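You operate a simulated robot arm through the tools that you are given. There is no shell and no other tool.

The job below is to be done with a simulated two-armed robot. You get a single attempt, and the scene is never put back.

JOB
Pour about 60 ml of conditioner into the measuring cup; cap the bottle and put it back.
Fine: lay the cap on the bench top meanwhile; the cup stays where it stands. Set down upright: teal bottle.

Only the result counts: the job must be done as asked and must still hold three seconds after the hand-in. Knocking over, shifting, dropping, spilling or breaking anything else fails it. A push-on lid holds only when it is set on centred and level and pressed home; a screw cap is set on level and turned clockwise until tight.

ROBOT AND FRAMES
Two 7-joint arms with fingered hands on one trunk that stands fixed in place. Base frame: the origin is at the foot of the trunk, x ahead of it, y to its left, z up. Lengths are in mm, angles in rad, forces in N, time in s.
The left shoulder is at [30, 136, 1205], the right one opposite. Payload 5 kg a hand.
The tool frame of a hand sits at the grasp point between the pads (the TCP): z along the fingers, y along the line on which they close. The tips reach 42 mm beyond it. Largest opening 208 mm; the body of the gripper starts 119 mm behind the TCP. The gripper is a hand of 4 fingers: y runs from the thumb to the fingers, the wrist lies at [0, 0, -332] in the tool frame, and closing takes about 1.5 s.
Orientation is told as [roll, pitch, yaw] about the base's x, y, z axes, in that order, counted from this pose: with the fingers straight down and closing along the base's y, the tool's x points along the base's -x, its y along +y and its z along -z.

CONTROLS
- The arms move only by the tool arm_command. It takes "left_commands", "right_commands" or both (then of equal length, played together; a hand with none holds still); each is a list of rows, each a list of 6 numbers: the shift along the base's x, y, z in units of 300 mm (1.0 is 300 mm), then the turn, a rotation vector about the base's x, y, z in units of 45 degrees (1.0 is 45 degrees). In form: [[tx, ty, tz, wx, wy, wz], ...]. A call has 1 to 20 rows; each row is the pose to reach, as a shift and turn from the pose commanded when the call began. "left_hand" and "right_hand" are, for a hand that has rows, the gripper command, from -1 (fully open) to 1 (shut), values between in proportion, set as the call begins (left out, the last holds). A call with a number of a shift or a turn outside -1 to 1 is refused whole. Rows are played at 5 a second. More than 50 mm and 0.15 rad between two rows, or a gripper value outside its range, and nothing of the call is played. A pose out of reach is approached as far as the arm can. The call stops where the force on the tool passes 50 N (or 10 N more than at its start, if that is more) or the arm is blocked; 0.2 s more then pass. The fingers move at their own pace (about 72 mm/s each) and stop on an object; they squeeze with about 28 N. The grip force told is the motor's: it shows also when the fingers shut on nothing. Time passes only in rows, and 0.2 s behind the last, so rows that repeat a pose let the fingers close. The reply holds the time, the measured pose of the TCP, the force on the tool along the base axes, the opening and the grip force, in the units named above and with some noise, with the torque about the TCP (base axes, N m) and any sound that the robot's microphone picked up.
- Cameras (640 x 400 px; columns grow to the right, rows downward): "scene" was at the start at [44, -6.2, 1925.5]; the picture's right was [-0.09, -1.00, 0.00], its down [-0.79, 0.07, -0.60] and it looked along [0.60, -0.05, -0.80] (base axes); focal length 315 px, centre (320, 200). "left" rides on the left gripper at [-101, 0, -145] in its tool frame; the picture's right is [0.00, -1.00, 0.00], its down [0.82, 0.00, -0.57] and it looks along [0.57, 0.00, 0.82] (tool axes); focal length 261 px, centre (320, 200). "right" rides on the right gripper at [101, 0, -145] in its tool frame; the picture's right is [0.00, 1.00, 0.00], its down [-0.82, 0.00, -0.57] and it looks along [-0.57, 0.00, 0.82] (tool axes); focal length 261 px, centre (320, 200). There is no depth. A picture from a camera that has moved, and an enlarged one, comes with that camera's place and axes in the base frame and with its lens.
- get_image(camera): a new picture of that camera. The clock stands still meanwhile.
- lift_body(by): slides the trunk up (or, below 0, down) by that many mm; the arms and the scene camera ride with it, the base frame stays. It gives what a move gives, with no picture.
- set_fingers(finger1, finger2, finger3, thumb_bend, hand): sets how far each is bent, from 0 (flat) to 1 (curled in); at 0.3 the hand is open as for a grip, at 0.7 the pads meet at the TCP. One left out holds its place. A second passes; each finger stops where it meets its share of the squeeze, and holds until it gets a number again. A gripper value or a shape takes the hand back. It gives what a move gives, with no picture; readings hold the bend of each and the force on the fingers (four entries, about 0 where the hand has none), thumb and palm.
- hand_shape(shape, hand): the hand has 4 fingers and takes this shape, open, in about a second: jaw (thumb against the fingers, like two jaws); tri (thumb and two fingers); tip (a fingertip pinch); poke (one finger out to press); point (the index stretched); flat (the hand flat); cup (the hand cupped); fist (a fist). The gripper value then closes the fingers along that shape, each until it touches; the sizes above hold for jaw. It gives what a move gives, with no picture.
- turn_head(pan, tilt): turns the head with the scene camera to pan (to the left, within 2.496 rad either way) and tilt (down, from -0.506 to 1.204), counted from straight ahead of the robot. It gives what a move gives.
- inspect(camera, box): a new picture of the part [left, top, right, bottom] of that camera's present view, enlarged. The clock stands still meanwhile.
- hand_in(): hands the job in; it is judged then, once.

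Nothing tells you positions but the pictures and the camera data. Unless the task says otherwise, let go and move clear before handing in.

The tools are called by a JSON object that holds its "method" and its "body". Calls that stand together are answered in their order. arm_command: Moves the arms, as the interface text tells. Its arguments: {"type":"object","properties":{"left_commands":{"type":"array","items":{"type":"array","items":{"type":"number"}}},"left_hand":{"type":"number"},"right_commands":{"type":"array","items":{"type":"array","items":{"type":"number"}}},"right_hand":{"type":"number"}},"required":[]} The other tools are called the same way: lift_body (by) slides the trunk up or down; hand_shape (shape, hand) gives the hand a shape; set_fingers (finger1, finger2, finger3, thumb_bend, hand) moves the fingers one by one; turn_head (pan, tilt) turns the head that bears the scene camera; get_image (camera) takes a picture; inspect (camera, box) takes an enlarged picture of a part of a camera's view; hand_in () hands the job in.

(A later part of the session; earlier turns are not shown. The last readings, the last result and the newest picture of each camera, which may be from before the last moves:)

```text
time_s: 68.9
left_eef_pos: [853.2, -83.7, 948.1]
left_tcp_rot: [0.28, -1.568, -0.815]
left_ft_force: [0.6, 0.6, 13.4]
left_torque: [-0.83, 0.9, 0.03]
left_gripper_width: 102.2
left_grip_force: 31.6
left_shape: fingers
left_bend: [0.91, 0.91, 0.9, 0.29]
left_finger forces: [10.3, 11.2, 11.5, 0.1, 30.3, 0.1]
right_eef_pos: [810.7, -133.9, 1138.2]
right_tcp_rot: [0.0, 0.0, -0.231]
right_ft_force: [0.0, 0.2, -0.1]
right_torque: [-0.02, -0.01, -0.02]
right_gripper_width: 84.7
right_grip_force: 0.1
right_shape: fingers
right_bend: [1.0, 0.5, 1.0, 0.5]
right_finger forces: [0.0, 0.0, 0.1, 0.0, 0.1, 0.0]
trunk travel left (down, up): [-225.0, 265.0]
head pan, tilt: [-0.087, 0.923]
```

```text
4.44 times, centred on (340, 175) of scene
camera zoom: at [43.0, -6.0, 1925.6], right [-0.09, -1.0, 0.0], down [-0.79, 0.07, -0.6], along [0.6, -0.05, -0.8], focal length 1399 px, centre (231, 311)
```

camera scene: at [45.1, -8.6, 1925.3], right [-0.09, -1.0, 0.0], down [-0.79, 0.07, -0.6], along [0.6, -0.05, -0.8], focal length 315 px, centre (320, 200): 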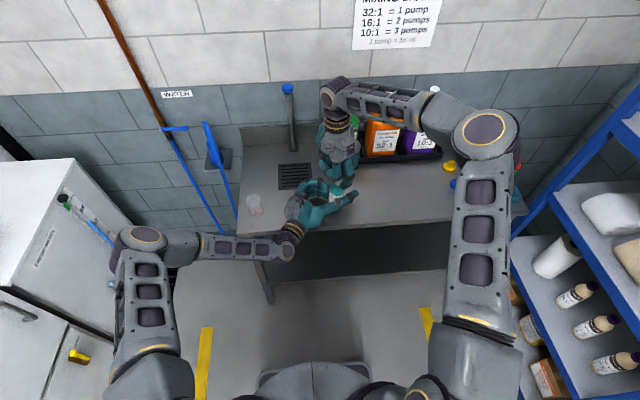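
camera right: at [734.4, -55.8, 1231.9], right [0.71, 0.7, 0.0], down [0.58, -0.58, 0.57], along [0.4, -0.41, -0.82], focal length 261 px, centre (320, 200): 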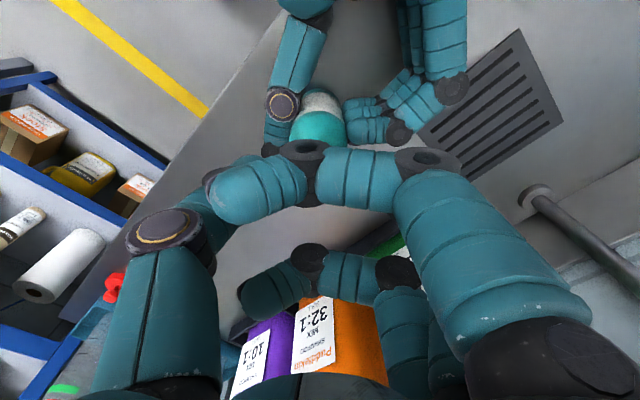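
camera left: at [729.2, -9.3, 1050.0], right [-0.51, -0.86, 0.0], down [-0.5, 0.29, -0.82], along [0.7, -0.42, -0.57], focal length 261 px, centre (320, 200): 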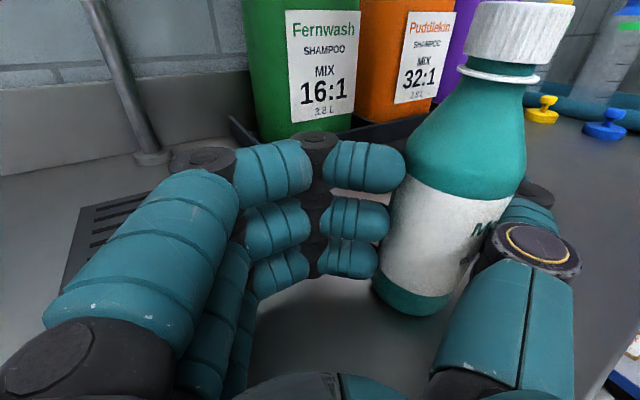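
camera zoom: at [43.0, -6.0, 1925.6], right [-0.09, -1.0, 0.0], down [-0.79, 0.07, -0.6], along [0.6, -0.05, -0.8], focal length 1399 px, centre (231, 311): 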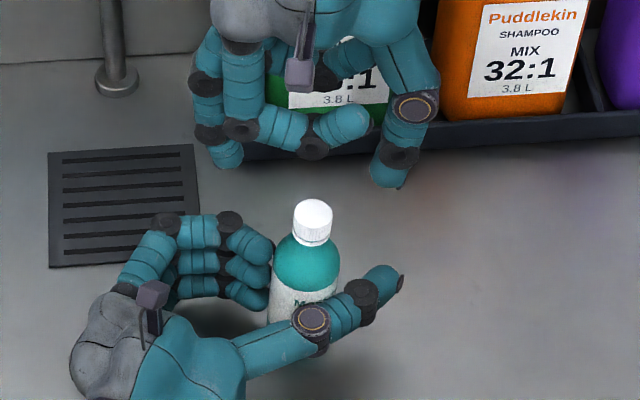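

The bottle still stands nearly upright (about 2° lean), with the cap axis now at about (795, -140). I'll rotate the right hand on to yaw -90° for a long second stroke and position it over the cap.

{"method": "arm_command", "body": {"right_commands": [[-0.02, -0.005, 0, 0, 0, -0.15], [-0.04, -0.01, 0, 0, 0, -0.3], [-0.06, -0.015, 0, 0, 0, -0.45], [-0.08, -0.02, 0, 0, 0, -0.6], [-0.09, -0.025, 0, 0, 0, -0.75], [-0.09, -0.025, 0, 0, 0, -0.9]]}}

{"method": "arm_command", "body": {"right_commands": [[0, 0, 0, 0, 0, -0.15], [0, 0, 0, 0, 0, -0.3], [0, 0, 0, 0, 0, -0.45], [0, 0, 0, 0, 0, -0.6], [0, 0, 0, 0, 0, -0.75], [0, 0, 0, 0, 0, -0.806], [0, 0, 0, 0, 0, -0.806]]}}

{"method": "inspect", "body": {"camera": "scene", "box": [290, 130, 390, 220]}}

{"method": "get_image", "body": {"camera": "right"}}

```text
time_s: 70.3
left_eef_pos: [853.1, -83.2, 948.5]
left_tcp_rot: [0.254, -1.567, -0.791]
left_ft_force: [0.3, 0.1, 12.9]
left_torque: [-0.81, 0.81, 0.07]
left_gripper_width: 102.1
left_grip_force: 31.7
left_shape: fingers
left_bend: [0.92, 0.91, 0.9, 0.29]
left_finger forces: [10.3, 11.0, 11.3, 0.0, 30.3, 0.1]
right_eef_pos: [785.0, -140.9, 1139.7]
right_tcp_rot: [0.0, 0.002, -0.937]
right_ft_force: [-0.7, 0.3, -0.1]
right_torque: [-0.01, -0.01, 0.0]
right_gripper_width: 84.5
right_grip_force: 0.0
right_shape: fingers
right_bend: [1.0, 0.5, 1.0, 0.5]
right_finger forces: [0.1, 0.0, 0.1, 0.1, 0.0, 0.0]
trunk travel left (down, up): [-225.0, 265.0]
head pan, tilt: [-0.087, 0.923]
```

```text
time_s: 71.9
left_eef_pos: [854.6, -83.8, 948.7]
left_tcp_rot: [0.261, -1.568, -0.798]
left_ft_force: [0.3, -0.7, 12.9]
left_torque: [-0.77, 0.87, 0.02]
left_gripper_width: 102.3
left_grip_force: 31.5
left_shape: fingers
left_bend: [0.91, 0.91, 0.9, 0.29]
left_finger forces: [10.4, 11.0, 11.4, 0.1, 30.3, 0.1]
right_eef_pos: [784.1, -140.0, 1139.7]
right_tcp_rot: [0.001, 0.001, -1.568]
right_ft_force: [0.9, 0.0, -0.3]
right_torque: [0.04, 0.02, 0.0]
right_gripper_width: 84.7
right_grip_force: 0.1
right_shape: fingers
right_bend: [1.0, 0.5, 1.0, 0.5]
right_finger forces: [0.0, 0.0, 0.0, 0.0, 0.0, 0.0]
trunk travel left (down, up): [-225.0, 265.0]
head pan, tilt: [-0.087, 0.923]
```

```text
4.44 times, centred on (340, 175) of scene
camera zoom: at [43.0, -5.9, 1925.6], right [-0.09, -1.0, 0.0], down [-0.79, 0.07, -0.6], along [0.6, -0.05, -0.8], focal length 1399 px, centre (231, 311)
```

zoom: 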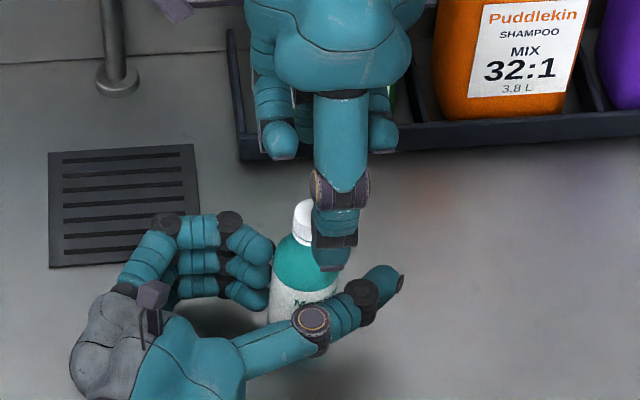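

```text
taken
camera right: at [784.3, -40.3, 1284.1], right [1.0, 0.0, 0.0], down [0.0, -0.82, 0.57], along [0.0, -0.57, -0.82], focal length 261 px, centre (320, 200)
```

right: 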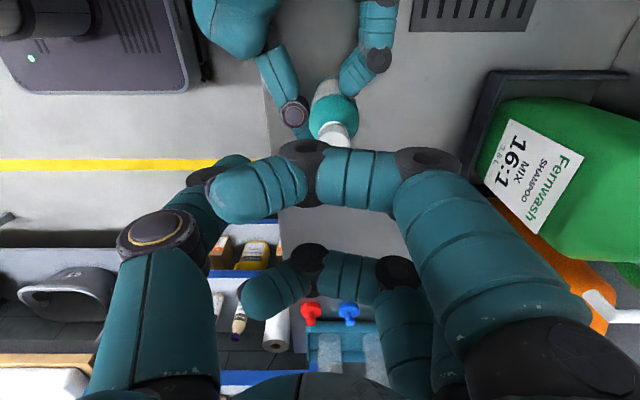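

{"method": "inspect", "body": {"camera": "right", "box": [280, 60, 400, 180]}}

{"method": "inspect", "body": {"camera": "scene", "box": [320, 165, 360, 205]}}

{"method": "inspect", "body": {"camera": "left", "box": [360, 0, 640, 180]}}

```text
3.33 times, centred on (340, 120) of right
camera zoom: at [784.3, -40.3, 1284.1], right [1.0, 0.0, 0.0], down [0.0, -0.82, 0.57], along [0.0, -0.57, -0.82], focal length 869 px, centre (253, 467)
```

zoom: 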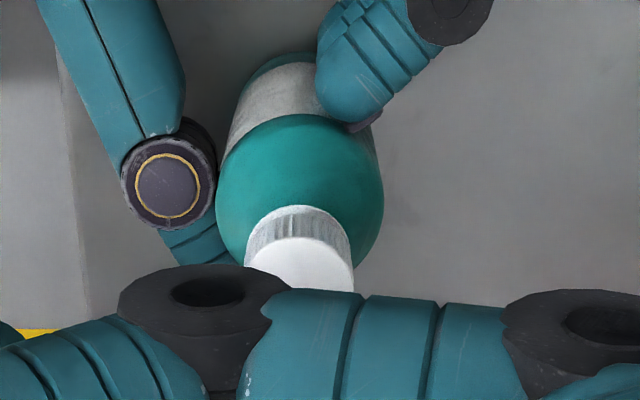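

```text
10.00 times, centred on (340, 185) of scene
camera zoom: at [43.0, -5.9, 1925.6], right [-0.09, -1.0, 0.0], down [-0.79, 0.07, -0.6], along [0.6, -0.05, -0.8], focal length 3147 px, centre (120, 350)
```

zoom: 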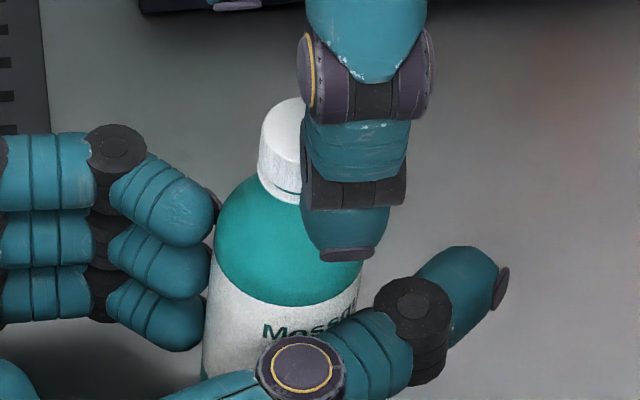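

```text
2.22 times, centred on (500, 90) of left
camera zoom: at [729.2, -9.2, 1050.0], right [-0.51, -0.86, 0.0], down [-0.5, 0.29, -0.82], along [0.7, -0.42, -0.57], focal length 579 px, centre (-80, 444)
```

zoom: 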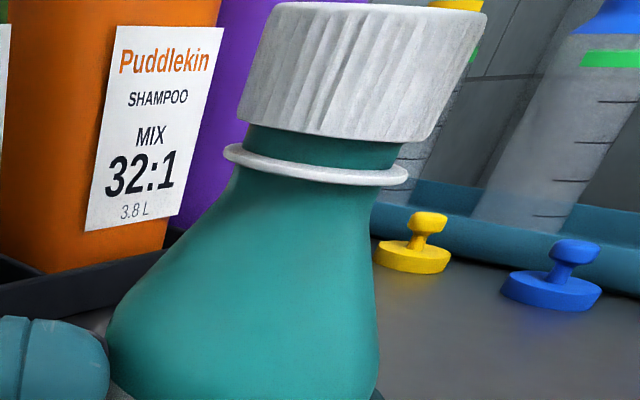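

Cap top is now at (797, -141), and the gap to the neck ring has grown by about 3 mm, so it is unscrewing. I'll lower and take the second grip with the hand offset so the pinch is balanced.

{"method": "arm_command", "body": {"right_commands": [[0.003, -0.008, -0.05, 0, 0, 0], [0.003, -0.008, -0.1, 0, 0, 0], [0.003, -0.008, -0.15, 0, 0, 0], [0.003, -0.008, -0.196, 0, 0, 0], [0.003, -0.008, -0.196, 0, 0, 0]]}}

{"method": "set_fingers", "body": {"hand": "right", "finger2": 0.8, "thumb_bend": 0.69}}

{"method": "inspect", "body": {"camera": "left", "box": [360, 0, 640, 180]}}

```text
time_s: 73.1
left_eef_pos: [853.3, -83.6, 948.9]
left_tcp_rot: [0.294, -1.568, -0.832]
left_ft_force: [0.1, -0.3, 12.6]
left_torque: [-0.8, 0.8, 0.08]
left_gripper_width: 102.3
left_grip_force: 31.9
left_shape: fingers
left_bend: [0.91, 0.91, 0.9, 0.29]
left_finger forces: [10.2, 10.9, 11.6, 0.0, 30.3, 0.0]
right_eef_pos: [785.3, -143.0, 1080.5]
right_tcp_rot: [0.0, 0.001, -1.567]
right_ft_force: [-0.5, 0.6, 0.1]
right_torque: [-0.02, -0.02, 0.02]
right_gripper_width: 84.3
right_grip_force: 0.1
right_shape: fingers
right_bend: [1.0, 0.5, 1.0, 0.5]
right_finger forces: [0.0, 0.0, 0.1, 0.1, 0.0, 0.0]
trunk travel left (down, up): [-225.0, 265.0]
head pan, tilt: [-0.087, 0.923]
```

```text
time_s: 74.1
left_eef_pos: [854.4, -84.5, 948.6]
left_tcp_rot: [0.256, -1.566, -0.794]
left_ft_force: [-11.6, 4.4, 16.7]
left_torque: [-0.64, 0.55, -0.86]
left_gripper_width: 102.5
left_grip_force: 35.9
left_shape: fingers
left_bend: [0.92, 0.91, 0.9, 0.29]
left_finger forces: [10.1, 11.6, 11.8, 0.0, 38.2, 0.0]
right_eef_pos: [786.0, -142.1, 1081.2]
right_tcp_rot: [0.001, 0.002, -1.567]
right_ft_force: [8.2, 0.9, -2.3]
right_torque: [-0.03, -0.24, -0.02]
right_gripper_width: 72.6
right_grip_force: 6.0
right_shape: fingers
right_bend: [1.0, 0.61, 1.0, 0.68]
right_finger forces: [0.1, 10.2, 0.0, 0.1, 2.1, 0.0]
trunk travel left (down, up): [-225.0, 265.0]
head pan, tilt: [-0.087, 0.923]
```

```text
2.22 times, centred on (500, 90) of left
camera zoom: at [728.7, -9.2, 1050.1], right [-0.51, -0.86, 0.0], down [-0.5, 0.29, -0.82], along [0.7, -0.42, -0.57], focal length 579 px, centre (-80, 444)
```

zoom: 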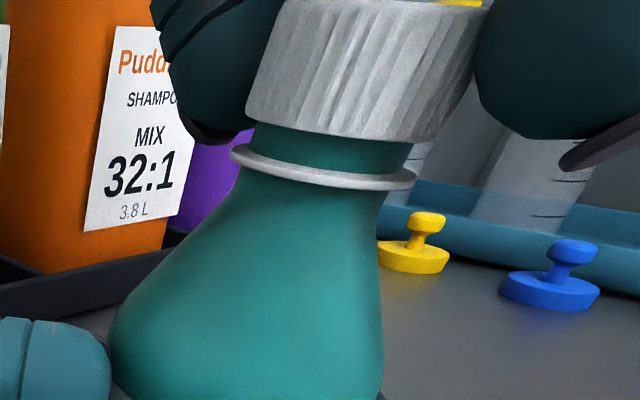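

{"method": "set_fingers", "body": {"hand": "right", "finger2": 0.85, "thumb_bend": 0.76}}

```text
time_s: 75.1
left_eef_pos: [854.1, -82.9, 948.7]
left_tcp_rot: [0.243, -1.566, -0.779]
left_ft_force: [3.2, -0.1, 11.5]
left_torque: [-0.73, 0.88, 0.24]
left_gripper_width: 101.6
left_grip_force: 31.1
left_shape: fingers
left_bend: [0.91, 0.91, 0.91, 0.29]
left_finger forces: [10.5, 11.9, 11.0, 0.0, 28.5, 0.0]
right_eef_pos: [784.7, -144.1, 1080.0]
right_tcp_rot: [-0.001, 0.001, -1.567]
right_ft_force: [-2.3, -0.3, -4.5]
right_torque: [-0.03, -0.08, -0.02]
right_gripper_width: 70.6
right_grip_force: 10.1
right_shape: fingers
right_bend: [1.0, 0.59, 1.0, 0.72]
right_finger forces: [0.0, 10.5, 0.1, 0.1, 10.6, 0.1]
trunk travel left (down, up): [-225.0, 265.0]
head pan, tilt: [-0.087, 0.923]
```

The pinch is balanced at about 10.5 N each. Now a 90° counterclockwise stroke in two calls about the cap axis, with a slight rise to follow the thread.

{"method": "arm_command", "body": {"right_commands": [[0.0011, -0.0054, 0.0004, 0, 0, 0.167], [0.003, -0.0106, 0.0008, 0, 0, 0.333], [0.0055, -0.0155, 0.0012, 0, 0, 0.5], [0.0086, -0.02, 0.0016, 0, 0, 0.667], [0.0123, -0.0241, 0.002, 0, 0, 0.833], [0.0164, -0.0277, 0.0025, 0, 0, 1.0]]}}

{"method": "arm_command", "body": {"right_commands": [[0.0046, -0.003, 0.0004, 0, 0, 0.167], [0.0096, -0.0054, 0.0008, 0, 0, 0.333], [0.0148, -0.0071, 0.0012, 0, 0, 0.5], [0.0202, -0.0081, 0.0016, 0, 0, 0.667], [0.0257, -0.0084, 0.002, 0, 0, 0.833], [0.0312, -0.008, 0.0025, 0, 0, 1.0]]}}

{"method": "inspect", "body": {"camera": "left", "box": [360, 0, 640, 180]}}

```text
time_s: 76.5
left_eef_pos: [853.1, -84.5, 947.3]
left_tcp_rot: [0.223, -1.566, -0.755]
left_ft_force: [-2.8, 6.0, 12.8]
left_torque: [-0.88, 0.66, -0.5]
left_gripper_width: 102.4
left_grip_force: 34.8
left_shape: fingers
left_bend: [0.92, 0.91, 0.91, 0.29]
left_finger forces: [12.9, 13.1, 9.8, 0.0, 32.9, 0.0]
right_eef_pos: [790.4, -152.0, 1080.6]
right_tcp_rot: [0.0, 0.003, -0.779]
right_ft_force: [2.6, -2.0, -4.1]
right_torque: [0.0, -0.2, -0.07]
right_gripper_width: 70.5
right_grip_force: 10.5
right_shape: fingers
right_bend: [1.0, 0.58, 1.0, 0.72]
right_finger forces: [0.0, 11.4, 0.1, 0.0, 9.7, 0.1]
trunk travel left (down, up): [-225.0, 265.0]
head pan, tilt: [-0.087, 0.923]
```

```text
time_s: 77.9
left_eef_pos: [852.8, -84.3, 947.9]
left_tcp_rot: [0.256, -1.566, -0.794]
left_ft_force: [-9.2, 1.4, 13.5]
left_torque: [-0.57, 0.35, -0.6]
left_gripper_width: 102.9
left_grip_force: 34.2
left_shape: fingers
left_bend: [0.92, 0.91, 0.91, 0.29]
left_finger forces: [10.6, 11.7, 10.1, 0.0, 37.0, 0.0]
right_eef_pos: [799.7, -155.1, 1080.3]
right_tcp_rot: [-0.001, 0.0, 0.004]
right_ft_force: [6.0, 1.8, -3.7]
right_torque: [0.16, -0.26, -0.12]
right_gripper_width: 70.3
right_grip_force: 11.1
right_shape: fingers
right_bend: [1.0, 0.58, 1.0, 0.72]
right_finger forces: [0.0, 12.1, 0.0, 0.0, 9.7, 0.0]
trunk travel left (down, up): [-225.0, 265.0]
head pan, tilt: [-0.087, 0.923]
```

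```text
2.22 times, centred on (500, 90) of left
camera zoom: at [729.0, -9.7, 1049.9], right [-0.51, -0.86, 0.0], down [-0.5, 0.29, -0.82], along [0.7, -0.42, -0.57], focal length 579 px, centre (-80, 444)
```

zoom: 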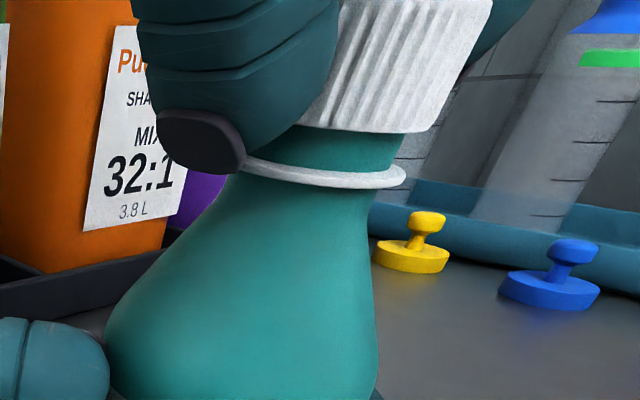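

The cap keeps rising. I'll continue the stroke to +45° and +90°.

{"method": "arm_command", "body": {"right_commands": [[0.0074, 0.0011, 0.0006, 0, 0, 0.167], [0.0136, 0.003, 0.0012, 0, 0, 0.333], [0.0185, 0.0055, 0.0018, 0, 0, 0.5], [0.023, 0.0086, 0.0024, 0, 0, 0.667], [0.0271, 0.0123, 0.003, 0, 0, 0.833], [0.0307, 0.0164, 0.0035, 0, 0, 1.0]]}}

{"method": "arm_command", "body": {"right_commands": [[0.003, 0.0046, 0.0006, 0, 0, 0.167], [0.0054, 0.0096, 0.0012, 0, 0, 0.333], [0.0071, 0.0148, 0.0018, 0, 0, 0.5], [0.0081, 0.0202, 0.0024, 0, 0, 0.667], [0.0084, 0.0257, 0.003, 0, 0, 0.833], [0.008, 0.0312, 0.0035, 0, 0, 1.0]]}}

{"method": "inspect", "body": {"camera": "left", "box": [360, 0, 640, 180]}}

```text
time_s: 79.3
left_eef_pos: [852.4, -85.5, 949.2]
left_tcp_rot: [0.272, -1.566, -0.809]
left_ft_force: [-7.3, -5.4, 10.5]
left_torque: [-0.18, 0.15, -0.04]
left_gripper_width: 102.4
left_grip_force: 34.1
left_shape: fingers
left_bend: [0.92, 0.91, 0.91, 0.29]
left_finger forces: [9.3, 10.4, 11.5, 0.0, 37.5, 0.0]
right_eef_pos: [808.9, -148.6, 1082.8]
right_tcp_rot: [0.0, 0.0, 0.79]
right_ft_force: [6.7, 4.3, 0.6]
right_torque: [0.2, -0.21, -0.25]
right_gripper_width: 69.9
right_grip_force: 12.6
right_shape: fingers
right_bend: [1.0, 0.58, 1.0, 0.74]
right_finger forces: [0.0, 12.2, 0.0, 0.0, 11.9, 0.0]
trunk travel left (down, up): [-225.0, 265.0]
head pan, tilt: [-0.087, 0.923]
```

```text
time_s: 80.7
left_eef_pos: [852.6, -85.0, 949.0]
left_tcp_rot: [0.29, -1.564, -0.825]
left_ft_force: [-4.1, -11.7, 7.5]
left_torque: [0.23, 0.01, 0.57]
left_gripper_width: 102.1
left_grip_force: 33.1
left_shape: fingers
left_bend: [0.92, 0.91, 0.91, 0.29]
left_finger forces: [5.9, 9.1, 14.0, 0.0, 37.8, 0.0]
right_eef_pos: [812.3, -139.3, 1083.9]
right_tcp_rot: [-0.002, 0.0, 1.575]
right_ft_force: [4.4, 9.1, 3.4]
right_torque: [0.32, -0.07, -0.31]
right_gripper_width: 69.7
right_grip_force: 14.2
right_shape: fingers
right_bend: [1.0, 0.58, 1.0, 0.74]
right_finger forces: [0.0, 11.6, 0.0, 0.0, 15.3, 0.1]
trunk travel left (down, up): [-225.0, 265.0]
head pan, tilt: [-0.087, 0.923]
```

```text
2.22 times, centred on (500, 90) of left
camera zoom: at [729.1, -9.8, 1049.8], right [-0.51, -0.86, 0.0], down [-0.5, 0.29, -0.82], along [0.7, -0.42, -0.58], focal length 579 px, centre (-80, 444)
```

zoom: 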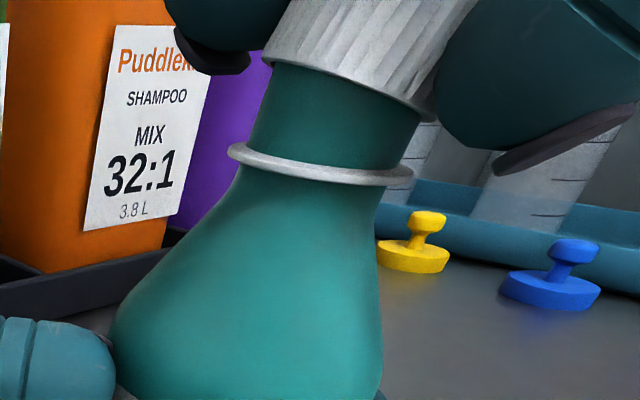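

The cap has come off its thread: it's lifted and slightly tilted in the pinch. I'll raise the right hand straight up to take it off.

{"method": "arm_command", "body": {"right_commands": [[0, 0, 0.02, 0, 0, 0], [0, 0, 0.05, 0, 0, 0], [0, 0, 0.1, 0, 0, 0], [0, 0, 0.15, 0, 0, 0], [0, 0, 0.2, 0, 0, 0], [0, 0, 0.25, 0, 0, 0], [0, 0, 0.25, 0, 0, 0]]}}

{"method": "inspect", "body": {"camera": "left", "box": [360, 0, 640, 180]}}

{"method": "inspect", "body": {"camera": "scene", "box": [290, 120, 390, 210]}}

{"method": "get_image", "body": {"camera": "right"}}

```text
time_s: 82.3
left_eef_pos: [853.7, -83.4, 948.2]
left_tcp_rot: [0.209, -1.566, -0.744]
left_ft_force: [0.3, 1.5, 4.9]
left_torque: [-0.2, 0.29, -0.08]
left_gripper_width: 101.8
left_grip_force: 32.1
left_shape: fingers
left_bend: [0.92, 0.91, 0.91, 0.29]
left_finger forces: [9.0, 11.5, 13.4, 0.1, 30.2, 0.1]
right_eef_pos: [812.0, -138.6, 1156.9]
right_tcp_rot: [0.0, 0.002, 1.574]
right_ft_force: [0.2, -0.8, 0.5]
right_torque: [0.02, 0.02, -0.01]
right_gripper_width: 69.6
right_grip_force: 11.8
right_shape: fingers
right_bend: [1.0, 0.58, 1.0, 0.74]
right_finger forces: [0.0, 12.1, 0.1, 0.0, 11.7, 0.1]
trunk travel left (down, up): [-225.0, 265.0]
head pan, tilt: [-0.087, 0.923]
```

```text
2.22 times, centred on (500, 90) of left
camera zoom: at [729.6, -9.2, 1049.5], right [-0.51, -0.86, 0.0], down [-0.5, 0.29, -0.82], along [0.7, -0.42, -0.58], focal length 579 px, centre (-80, 444)
```

zoom: 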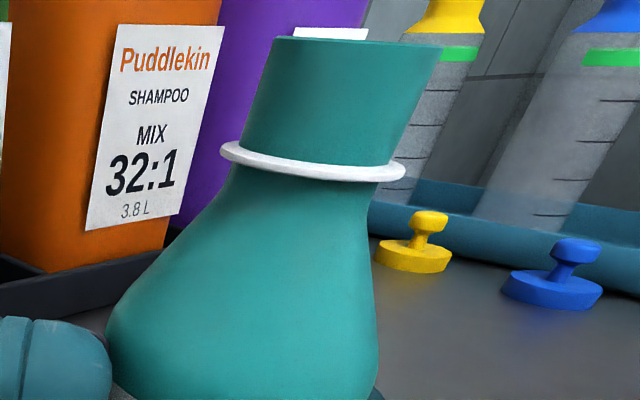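

```text
4.44 times, centred on (340, 165) of scene
camera zoom: at [43.8, -6.0, 1925.5], right [-0.09, -1.0, 0.0], down [-0.79, 0.07, -0.6], along [0.6, -0.05, -0.8], focal length 1399 px, centre (231, 356)
```

zoom: 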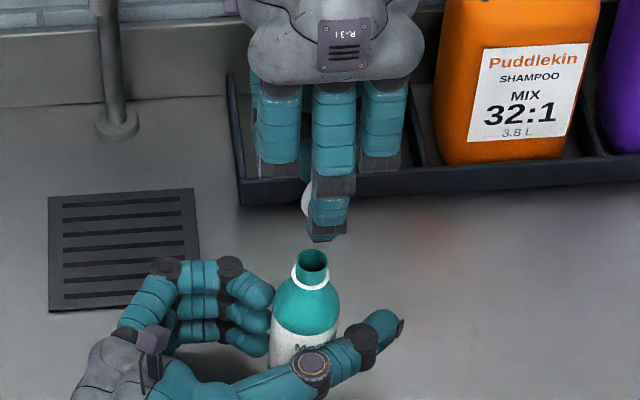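

```text
taken
camera right: at [811.9, -240.2, 1303.2], right [-1.0, 0.0, 0.0], down [0.0, 0.82, 0.57], along [0.0, 0.57, -0.82], focal length 261 px, centre (320, 200)
```

right: 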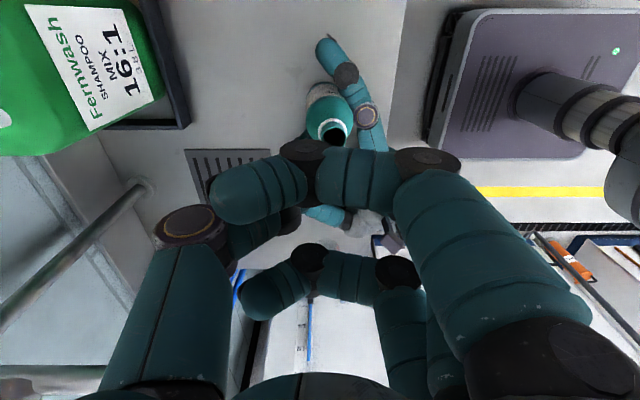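

The cap is off and held by the right hand, and the open bottle stands firmly in the left hand. I'll move the right hand off to the right with the cap, rotating it back toward yaw 0.

{"method": "arm_command", "body": {"right_commands": [[0, -0.08, 0.05, 0, 0, -0.1], [-0.04, -0.16, 0.1, 0, 0, -0.25], [-0.08, -0.26, 0.143, 0, 0, -0.4], [-0.12, -0.36, 0.143, 0, 0, -0.55], [-0.16, -0.46, 0.143, 0, 0, -0.7], [-0.2, -0.55, 0.143, 0, 0, -0.85], [-0.24, -0.637, 0.143, 0, 0, -1.0], [-0.24, -0.637, 0.143, 0, 0, -1.0]]}}

{"method": "arm_command", "body": {"right_commands": [[0, 0, 0, 0, 0, -0.167], [0, 0, 0, 0, 0, -0.333], [0, 0, 0, 0, 0, -0.5], [0, 0, 0, 0, 0, -0.667], [0, 0, 0, 0, 0, -0.833], [0, 0, 0, 0, 0, -1.0], [0, 0, 0, 0, 0, -1.0]]}}

{"method": "set_fingers", "body": {"hand": "right", "finger1": 0.2, "finger3": 0.2}}

{"method": "get_image", "body": {"camera": "right"}}

{"method": "get_image", "body": {"camera": "scene"}}

```text
time_s: 84.1
left_eef_pos: [854.0, -84.4, 947.8]
left_tcp_rot: [0.083, -1.564, -0.618]
left_ft_force: [-1.2, -0.6, 2.4]
left_torque: [-0.25, 0.28, 0.01]
left_gripper_width: 102.1
left_grip_force: 30.7
left_shape: fingers
left_bend: [0.92, 0.91, 0.91, 0.29]
left_finger forces: [9.3, 10.6, 11.4, 0.1, 30.8, 0.1]
right_eef_pos: [739.8, -331.4, 1200.6]
right_tcp_rot: [0.002, 0.001, 0.786]
right_ft_force: [-0.1, 0.9, 0.2]
right_torque: [-0.06, -0.03, 0.0]
right_gripper_width: 69.2
right_grip_force: 11.5
right_shape: fingers
right_bend: [1.0, 0.58, 1.0, 0.74]
right_finger forces: [0.1, 12.0, 0.1, 0.0, 11.7, 0.0]
trunk travel left (down, up): [-225.0, 265.0]
head pan, tilt: [-0.087, 0.923]
```

```text
time_s: 85.7
left_eef_pos: [853.4, -83.7, 947.5]
left_tcp_rot: [0.228, -1.565, -0.764]
left_ft_force: [-0.7, -0.3, 2.6]
left_torque: [-0.2, 0.23, -0.01]
left_gripper_width: 101.9
left_grip_force: 30.5
left_shape: fingers
left_bend: [0.92, 0.91, 0.91, 0.29]
left_finger forces: [9.2, 10.6, 11.8, 0.0, 30.7, 0.0]
right_eef_pos: [738.1, -331.7, 1202.6]
right_tcp_rot: [0.0, 0.001, 0.003]
right_ft_force: [0.2, -1.4, 1.1]
right_torque: [0.03, 0.02, -0.01]
right_gripper_width: 69.5
right_grip_force: 11.6
right_shape: fingers
right_bend: [1.0, 0.58, 1.0, 0.74]
right_finger forces: [0.1, 12.0, 0.0, 0.0, 11.7, 0.0]
trunk travel left (down, up): [-225.0, 265.0]
head pan, tilt: [-0.087, 0.923]
```

```text
time_s: 86.7
left_eef_pos: [854.0, -84.4, 947.7]
left_tcp_rot: [0.23, -1.566, -0.767]
left_ft_force: [-0.6, -0.7, 3.2]
left_torque: [-0.23, 0.27, -0.02]
left_gripper_width: 102.0
left_grip_force: 30.7
left_shape: fingers
left_bend: [0.92, 0.91, 0.91, 0.29]
left_finger forces: [9.2, 10.6, 11.6, 0.0, 30.6, 0.0]
right_eef_pos: [738.3, -332.1, 1202.2]
right_tcp_rot: [0.0, 0.003, 0.005]
right_ft_force: [0.3, -0.6, -0.2]
right_torque: [-0.02, -0.02, 0.01]
right_gripper_width: 130.7
right_grip_force: 12.4
right_shape: fingers
right_bend: [0.2, 0.58, 0.2, 0.74]
right_finger forces: [0.0, 12.0, 0.0, 0.1, 11.6, 0.0]
trunk travel left (down, up): [-225.0, 265.0]
head pan, tilt: [-0.087, 0.923]
```

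```text
taken
camera right: at [638.6, -331.1, 1346.4], right [0.0, 1.0, 0.0], down [0.82, 0.0, 0.57], along [0.57, 0.0, -0.82], focal length 261 px, centre (320, 200)
```

right: 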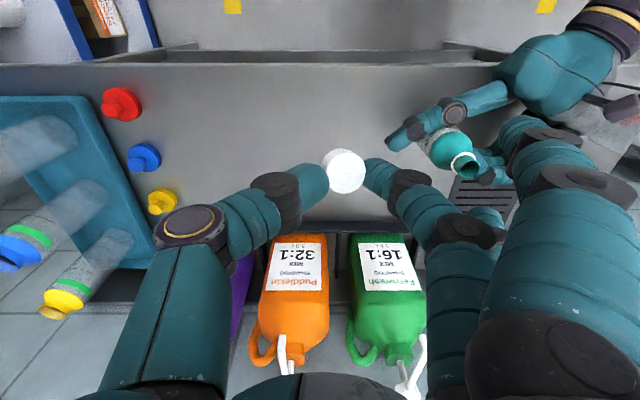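

```text
taken
camera scene: at [43.8, -6.2, 1925.5], right [-0.09, -1.0, 0.0], down [-0.79, 0.07, -0.6], along [0.6, -0.05, -0.8], focal length 315 px, centre (320, 200)
```

scene: 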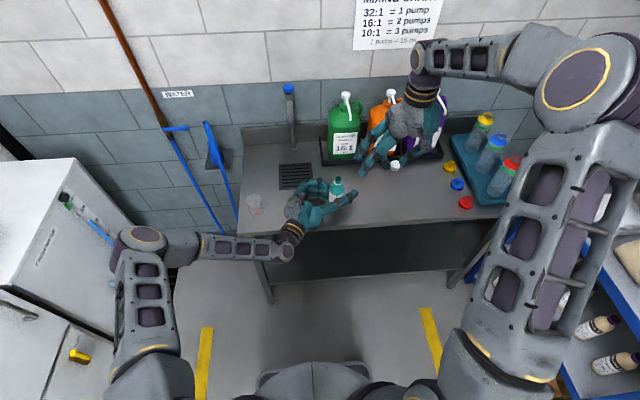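

The right camera now shows the cap cleanly pinched between thumb and finger 2. I'll zoom to judge its tilt.

{"method": "inspect", "body": {"camera": "right", "box": [300, 130, 400, 210]}}

{"method": "inspect", "body": {"camera": "scene", "box": [370, 140, 430, 190]}}

```text
5.00 times, centred on (350, 170) of right
camera zoom: at [638.6, -331.1, 1346.4], right [0.0, 1.0, 0.0], down [0.82, 0.0, 0.57], along [0.57, 0.0, -0.82], focal length 1303 px, centre (170, 350)
```

zoom: 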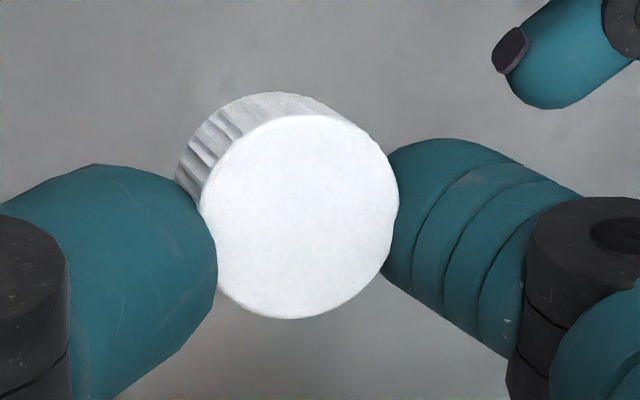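

```text
8.00 times, centred on (400, 165) of scene
camera zoom: at [43.8, -6.2, 1925.5], right [-0.09, -1.0, 0.0], down [-0.79, 0.07, -0.6], along [0.6, -0.05, -0.8], focal length 2518 px, centre (-320, 480)
```

zoom: 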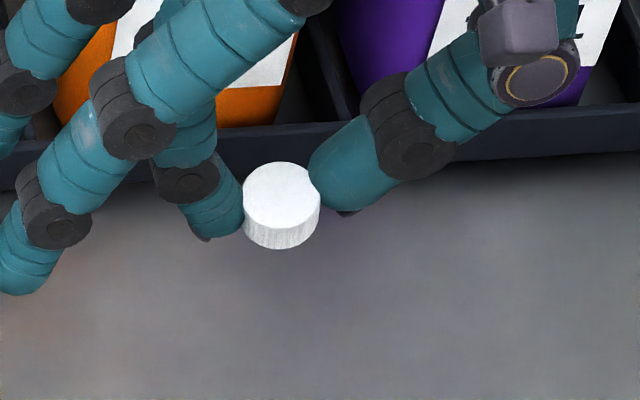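

The cap is tilted about 14° toward the robot and 10° toward +y in the pinch. I'll lay it flat on the free bench area to the right and re-grip it later, so it goes back level. First I'll move there and tilt the hand to level the cap.

{"method": "arm_command", "body": {"right_commands": [[0.02, -0.05, 0, 0.037, 0.052, 0], [0.045, -0.11, 0, 0.074, 0.104, 0], [0.07, -0.17, 0, 0.111, 0.156, 0], [0.095, -0.23, 0, 0.148, 0.207, 0], [0.12, -0.28, 0, 0.185, 0.259, 0], [0.14, -0.323, 0, 0.222, 0.311, 0], [0.14, -0.323, 0, 0.222, 0.311, 0]]}}

{"method": "inspect", "body": {"camera": "right", "box": [300, 130, 400, 210]}}

{"method": "get_image", "body": {"camera": "scene"}}

```text
time_s: 88.3
left_eef_pos: [853.2, -84.2, 948.6]
left_tcp_rot: [0.219, -1.565, -0.757]
left_ft_force: [-0.2, -0.7, 2.7]
left_torque: [-0.15, 0.17, -0.01]
left_gripper_width: 101.9
left_grip_force: 31.0
left_shape: fingers
left_bend: [0.92, 0.91, 0.91, 0.29]
left_finger forces: [9.1, 10.8, 12.1, 0.0, 30.4, 0.1]
right_eef_pos: [780.5, -430.6, 1201.7]
right_tcp_rot: [0.18, 0.245, 0.027]
right_ft_force: [-0.6, -0.7, 0.7]
right_torque: [-0.04, -0.06, 0.03]
right_gripper_width: 130.9
right_grip_force: 11.8
right_shape: fingers
right_bend: [0.2, 0.58, 0.2, 0.74]
right_finger forces: [0.0, 11.9, 0.0, 0.0, 11.6, 0.0]
trunk travel left (down, up): [-225.0, 265.0]
head pan, tilt: [-0.087, 0.923]
```

```text
5.00 times, centred on (350, 170) of right
camera zoom: at [717.8, -456.5, 1364.3], right [0.02, 0.98, 0.17], down [0.93, -0.08, 0.35], along [0.36, 0.15, -0.92], focal length 1303 px, centre (170, 350)
```

zoom: 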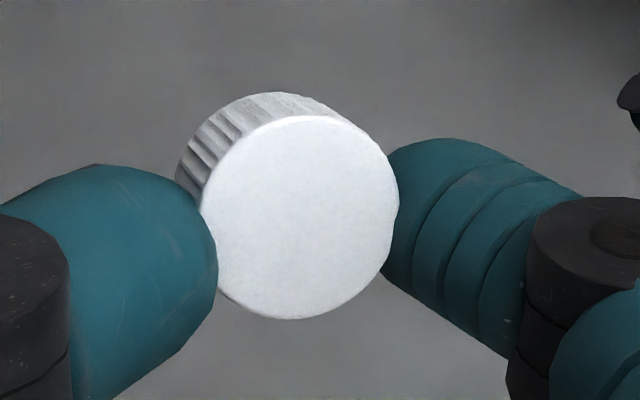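

```text
taken
camera scene: at [43.2, -5.7, 1925.6], right [-0.09, -1.0, 0.0], down [-0.79, 0.07, -0.6], along [0.6, -0.05, -0.8], focal length 315 px, centre (320, 200)
```

scene: 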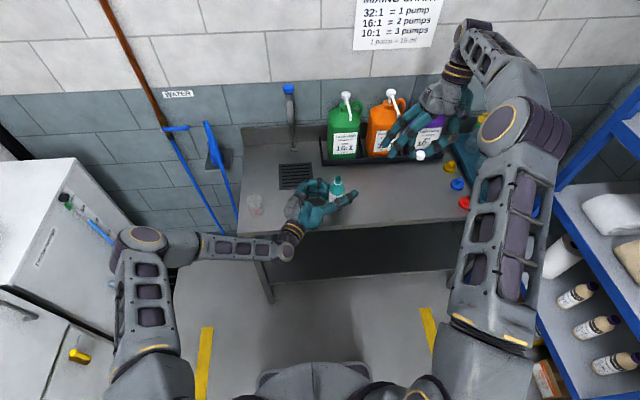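

{"method": "inspect", "body": {"camera": "scene", "box": [395, 135, 445, 175]}}

```text
10.00 times, centred on (420, 155) of scene
camera zoom: at [43.2, -5.7, 1925.6], right [-0.09, -1.0, 0.0], down [-0.79, 0.07, -0.6], along [0.6, -0.05, -0.8], focal length 3147 px, centre (-680, 650)
```

zoom: 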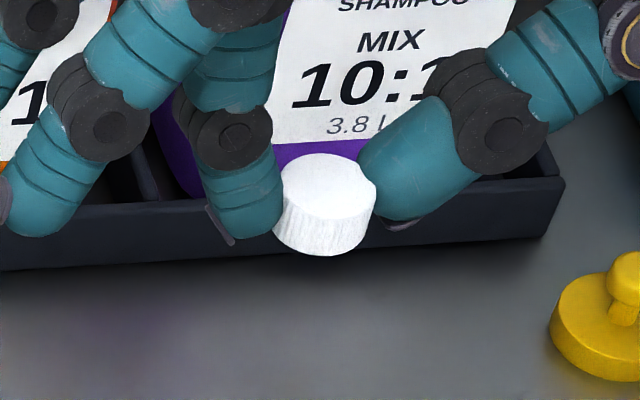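

The cap is now level within a couple of degrees. I'll lower it toward the bench, stopping about 20 mm short first.

{"method": "arm_command", "body": {"right_commands": [[0, 0, -0.1, 0, 0, 0], [0, 0, -0.2, 0, 0, 0], [0, 0, -0.3, 0, 0, 0], [0, 0, -0.4, 0, 0, 0], [0, 0, -0.5, 0, 0, 0], [0, 0, -0.6, 0, 0, 0], [0, 0, -0.7, 0, 0, 0], [0, 0, -0.78, 0, 0, 0], [0, 0, -0.83, 0, 0, 0], [0, 0, -0.83, 0, 0, 0]]}}

{"method": "get_image", "body": {"camera": "scene"}}

{"method": "inspect", "body": {"camera": "scene", "box": [390, 165, 450, 215]}}

{"method": "get_image", "body": {"camera": "left"}}

```text
time_s: 90.5
left_eef_pos: [854.9, -83.4, 947.0]
left_tcp_rot: [0.222, -1.565, -0.754]
left_ft_force: [-0.7, 0.1, 2.2]
left_torque: [-0.18, 0.24, 0.0]
left_gripper_width: 101.9
left_grip_force: 31.5
left_shape: fingers
left_bend: [0.91, 0.91, 0.91, 0.29]
left_finger forces: [9.0, 10.6, 12.0, 0.0, 30.6, 0.0]
right_eef_pos: [781.7, -428.4, 951.5]
right_tcp_rot: [0.179, 0.244, 0.025]
right_ft_force: [-0.4, 0.3, 0.1]
right_torque: [-0.03, 0.0, -0.02]
right_gripper_width: 130.7
right_grip_force: 12.0
right_shape: fingers
right_bend: [0.2, 0.58, 0.2, 0.74]
right_finger forces: [0.1, 11.8, 0.0, 0.0, 11.5, 0.0]
trunk travel left (down, up): [-225.0, 265.0]
head pan, tilt: [-0.087, 0.923]
```

```text
taken
camera scene: at [43.8, -6.1, 1925.6], right [-0.09, -1.0, 0.0], down [-0.79, 0.07, -0.6], along [0.6, -0.05, -0.8], focal length 315 px, centre (320, 200)
```

scene: 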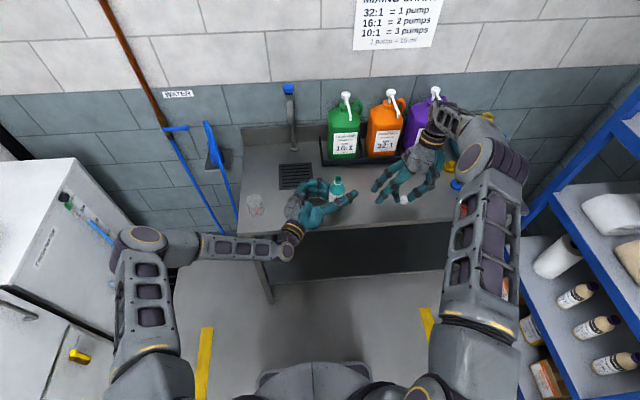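

```text
8.00 times, centred on (420, 190) of scene
camera zoom: at [43.8, -6.1, 1925.6], right [-0.09, -1.0, 0.0], down [-0.79, 0.07, -0.6], along [0.6, -0.05, -0.8], focal length 2518 px, centre (-480, 280)
```

zoom: 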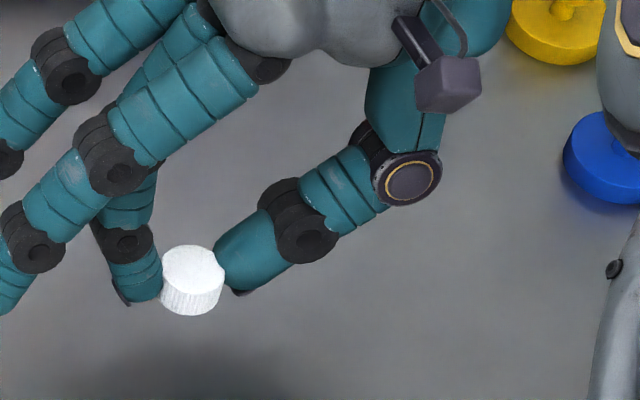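

```text
taken
camera left: at [729.6, -9.4, 1049.5], right [-0.51, -0.86, 0.0], down [-0.5, 0.29, -0.82], along [0.7, -0.42, -0.58], focal length 261 px, centre (320, 200)
```

left: 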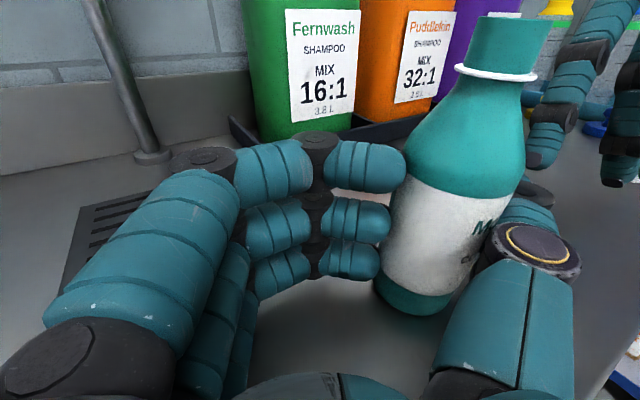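

{"method": "arm_command", "body": {"right_commands": [[0, 0, -0.02, 0, 0, 0], [0, 0, -0.04, 0, 0, 0], [0, 0, -0.05, 0, 0, 0], [0, 0, -0.05, 0, 0, 0]]}}

{"method": "inspect", "body": {"camera": "scene", "box": [395, 185, 425, 210]}}

```text
time_s: 91.5
left_eef_pos: [854.7, -82.8, 948.4]
left_tcp_rot: [0.221, -1.565, -0.758]
left_ft_force: [-0.3, 0.3, 3.1]
left_torque: [-0.19, 0.23, -0.05]
left_gripper_width: 101.9
left_grip_force: 31.0
left_shape: fingers
left_bend: [0.91, 0.91, 0.91, 0.29]
left_finger forces: [8.9, 10.7, 12.1, 0.1, 30.6, 0.0]
right_eef_pos: [780.4, -428.0, 935.6]
right_tcp_rot: [0.179, 0.244, 0.026]
right_ft_force: [-0.4, 0.1, 0.3]
right_torque: [0.05, -0.02, 0.0]
right_gripper_width: 130.9
right_grip_force: 11.4
right_shape: fingers
right_bend: [0.2, 0.58, 0.2, 0.74]
right_finger forces: [0.0, 11.9, 0.1, 0.0, 11.4, 0.1]
trunk travel left (down, up): [-225.0, 265.0]
head pan, tilt: [-0.087, 0.923]
```

```text
16.00 times, centred on (410, 198) of scene
camera zoom: at [43.8, -6.2, 1925.5], right [-0.09, -1.0, 0.0], down [-0.79, 0.07, -0.6], along [0.6, -0.05, -0.8], focal length 5035 px, centre (-1120, 240)
```

zoom: 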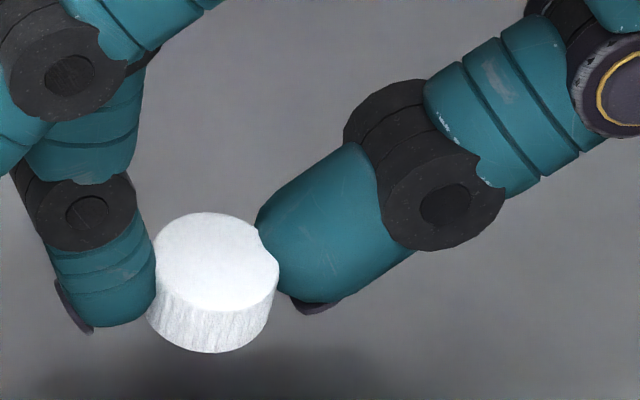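

{"method": "arm_command", "body": {"right_commands": [[0, 0, -0.01, 0, 0, 0], [0, 0, -0.02, 0, 0, 0], [0, 0, -0.02, 0, 0, 0]]}}

{"method": "inspect", "body": {"camera": "scene", "box": [395, 185, 425, 210]}}

```text
time_s: 92.3
left_eef_pos: [853.3, -84.6, 947.8]
left_tcp_rot: [0.226, -1.566, -0.761]
left_ft_force: [-0.9, 0.0, 2.1]
left_torque: [-0.19, 0.2, -0.03]
left_gripper_width: 101.9
left_grip_force: 31.2
left_shape: fingers
left_bend: [0.91, 0.91, 0.91, 0.29]
left_finger forces: [8.9, 10.6, 12.1, 0.1, 30.5, 0.1]
right_eef_pos: [781.3, -428.5, 931.3]
right_tcp_rot: [0.178, 0.246, 0.025]
right_ft_force: [0.4, 0.2, 0.4]
right_torque: [-0.04, 0.02, 0.01]
right_gripper_width: 130.8
right_grip_force: 11.5
right_shape: fingers
right_bend: [0.2, 0.58, 0.2, 0.74]
right_finger forces: [0.0, 12.0, 0.1, 0.1, 11.5, 0.1]
trunk travel left (down, up): [-225.0, 265.0]
head pan, tilt: [-0.087, 0.923]
```

```text
16.00 times, centred on (410, 198) of scene
camera zoom: at [43.8, -6.2, 1925.5], right [-0.09, -1.0, 0.0], down [-0.79, 0.07, -0.6], along [0.6, -0.05, -0.8], focal length 5035 px, centre (-1120, 240)
```

zoom: 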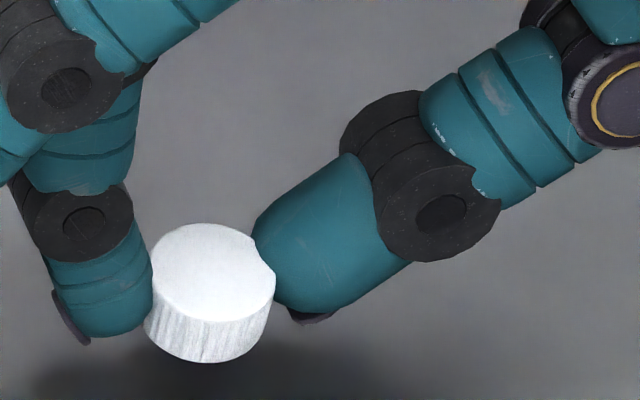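

{"method": "arm_command", "body": {"right_commands": [[0, 0, -0.007, 0, 0, 0], [0, 0, -0.013, 0, 0, 0], [0, 0, -0.013, 0, 0, 0]]}}

{"method": "arm_command", "body": {"right_commands": [[0, 0, -0.004, 0, 0, 0], [0, 0, -0.008, 0, 0, 0], [0, 0, -0.008, 0, 0, 0]]}}

{"method": "inspect", "body": {"camera": "scene", "box": [395, 185, 425, 210]}}

```text
time_s: 93.1
left_eef_pos: [854.5, -83.0, 947.4]
left_tcp_rot: [0.216, -1.566, -0.751]
left_ft_force: [0.0, -0.1, 1.9]
left_torque: [-0.23, 0.21, -0.03]
left_gripper_width: 102.0
left_grip_force: 30.6
left_shape: fingers
left_bend: [0.91, 0.91, 0.91, 0.29]
left_finger forces: [8.9, 10.7, 12.2, 0.1, 30.6, 0.0]
right_eef_pos: [780.8, -427.8, 928.0]
right_tcp_rot: [0.179, 0.245, 0.027]
right_ft_force: [0.0, -1.1, -0.5]
right_torque: [0.0, -0.02, 0.0]
right_gripper_width: 130.7
right_grip_force: 11.5
right_shape: fingers
right_bend: [0.2, 0.58, 0.2, 0.74]
right_finger forces: [0.1, 11.9, 0.0, 0.0, 11.5, 0.0]
trunk travel left (down, up): [-225.0, 265.0]
head pan, tilt: [-0.087, 0.923]
```

```text
time_s: 93.9
left_eef_pos: [854.0, -83.9, 946.9]
left_tcp_rot: [0.221, -1.566, -0.755]
left_ft_force: [-0.4, 0.3, 3.2]
left_torque: [-0.19, 0.24, -0.03]
left_gripper_width: 102.2
left_grip_force: 30.8
left_shape: fingers
left_bend: [0.91, 0.91, 0.91, 0.29]
left_finger forces: [8.9, 10.6, 12.1, 0.0, 30.5, 0.0]
right_eef_pos: [781.7, -427.4, 926.0]
right_tcp_rot: [0.178, 0.245, 0.026]
right_ft_force: [1.1, -0.6, -0.1]
right_torque: [0.01, 0.04, 0.02]
right_gripper_width: 130.9
right_grip_force: 11.6
right_shape: fingers
right_bend: [0.2, 0.58, 0.2, 0.74]
right_finger forces: [0.1, 11.9, 0.1, 0.1, 11.4, 0.0]
trunk travel left (down, up): [-225.0, 265.0]
head pan, tilt: [-0.087, 0.923]
```

```text
16.00 times, centred on (410, 198) of scene
camera zoom: at [43.8, -6.2, 1925.5], right [-0.09, -1.0, 0.0], down [-0.79, 0.07, -0.6], along [0.6, -0.05, -0.8], focal length 5035 px, centre (-1120, 240)
```

zoom: 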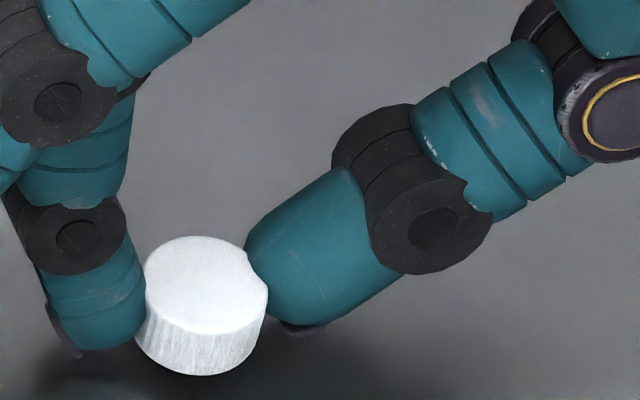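

{"method": "arm_command", "body": {"right_commands": [[0, 0, -0.005, 0, 0, 0], [0, 0, -0.01, 0, 0, 0], [0, 0, -0.01, 0, 0, 0]]}}

{"method": "arm_command", "body": {"right_commands": [[0, 0, -0.004, 0, 0, 0], [0, 0, -0.008, 0, 0, 0], [0, 0, -0.008, 0, 0, 0]]}}

{"method": "inspect", "body": {"camera": "scene", "box": [395, 185, 425, 210]}}

```text
time_s: 94.7
left_eef_pos: [853.1, -83.7, 948.7]
left_tcp_rot: [0.251, -1.565, -0.784]
left_ft_force: [0.0, -0.2, -0.3]
left_torque: [-0.05, 0.0, 0.07]
left_gripper_width: 101.9
left_grip_force: 31.5
left_shape: fingers
left_bend: [0.92, 0.91, 0.91, 0.29]
left_finger forces: [8.7, 10.7, 12.4, 0.0, 30.4, 0.0]
right_eef_pos: [780.8, -427.8, 923.5]
right_tcp_rot: [0.179, 0.242, 0.023]
right_ft_force: [1.2, -1.3, 10.9]
right_torque: [0.47, 0.03, -0.07]
right_gripper_width: 130.9
right_grip_force: 16.9
right_shape: fingers
right_bend: [0.2, 0.58, 0.2, 0.74]
right_finger forces: [0.0, 22.1, 0.1, 0.0, 11.7, 0.0]
trunk travel left (down, up): [-225.0, 265.0]
head pan, tilt: [-0.087, 0.923]
```

```text
time_s: 95.5
left_eef_pos: [853.5, -82.7, 949.1]
left_tcp_rot: [0.355, -1.568, -0.89]
left_ft_force: [0.4, 0.1, -0.7]
left_torque: [0.09, -0.06, 0.01]
left_gripper_width: 101.6
left_grip_force: 31.3
left_shape: fingers
left_bend: [0.92, 0.91, 0.91, 0.29]
left_finger forces: [8.4, 10.7, 13.0, 0.0, 30.6, 0.1]
right_eef_pos: [780.1, -428.4, 922.2]
right_tcp_rot: [0.179, 0.241, 0.024]
right_ft_force: [-1.2, -2.6, 31.8]
right_torque: [1.59, 0.16, 0.08]
right_gripper_width: 130.7
right_grip_force: 27.9
right_shape: fingers
right_bend: [0.2, 0.56, 0.2, 0.74]
right_finger forces: [0.0, 44.1, 0.1, 0.1, 12.0, 0.1]
trunk travel left (down, up): [-225.0, 265.0]
head pan, tilt: [-0.087, 0.923]
```

```text
16.00 times, centred on (410, 198) of scene
camera zoom: at [41.2, -5.1, 1925.8], right [-0.09, -1.0, 0.0], down [-0.79, 0.07, -0.6], along [0.6, -0.05, -0.8], focal length 5035 px, centre (-1120, 240)
```

zoom: 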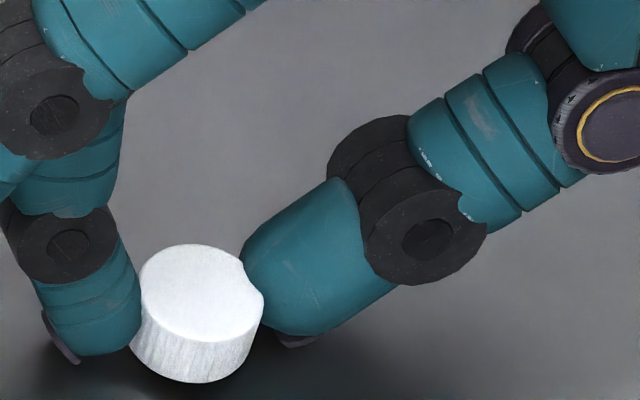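

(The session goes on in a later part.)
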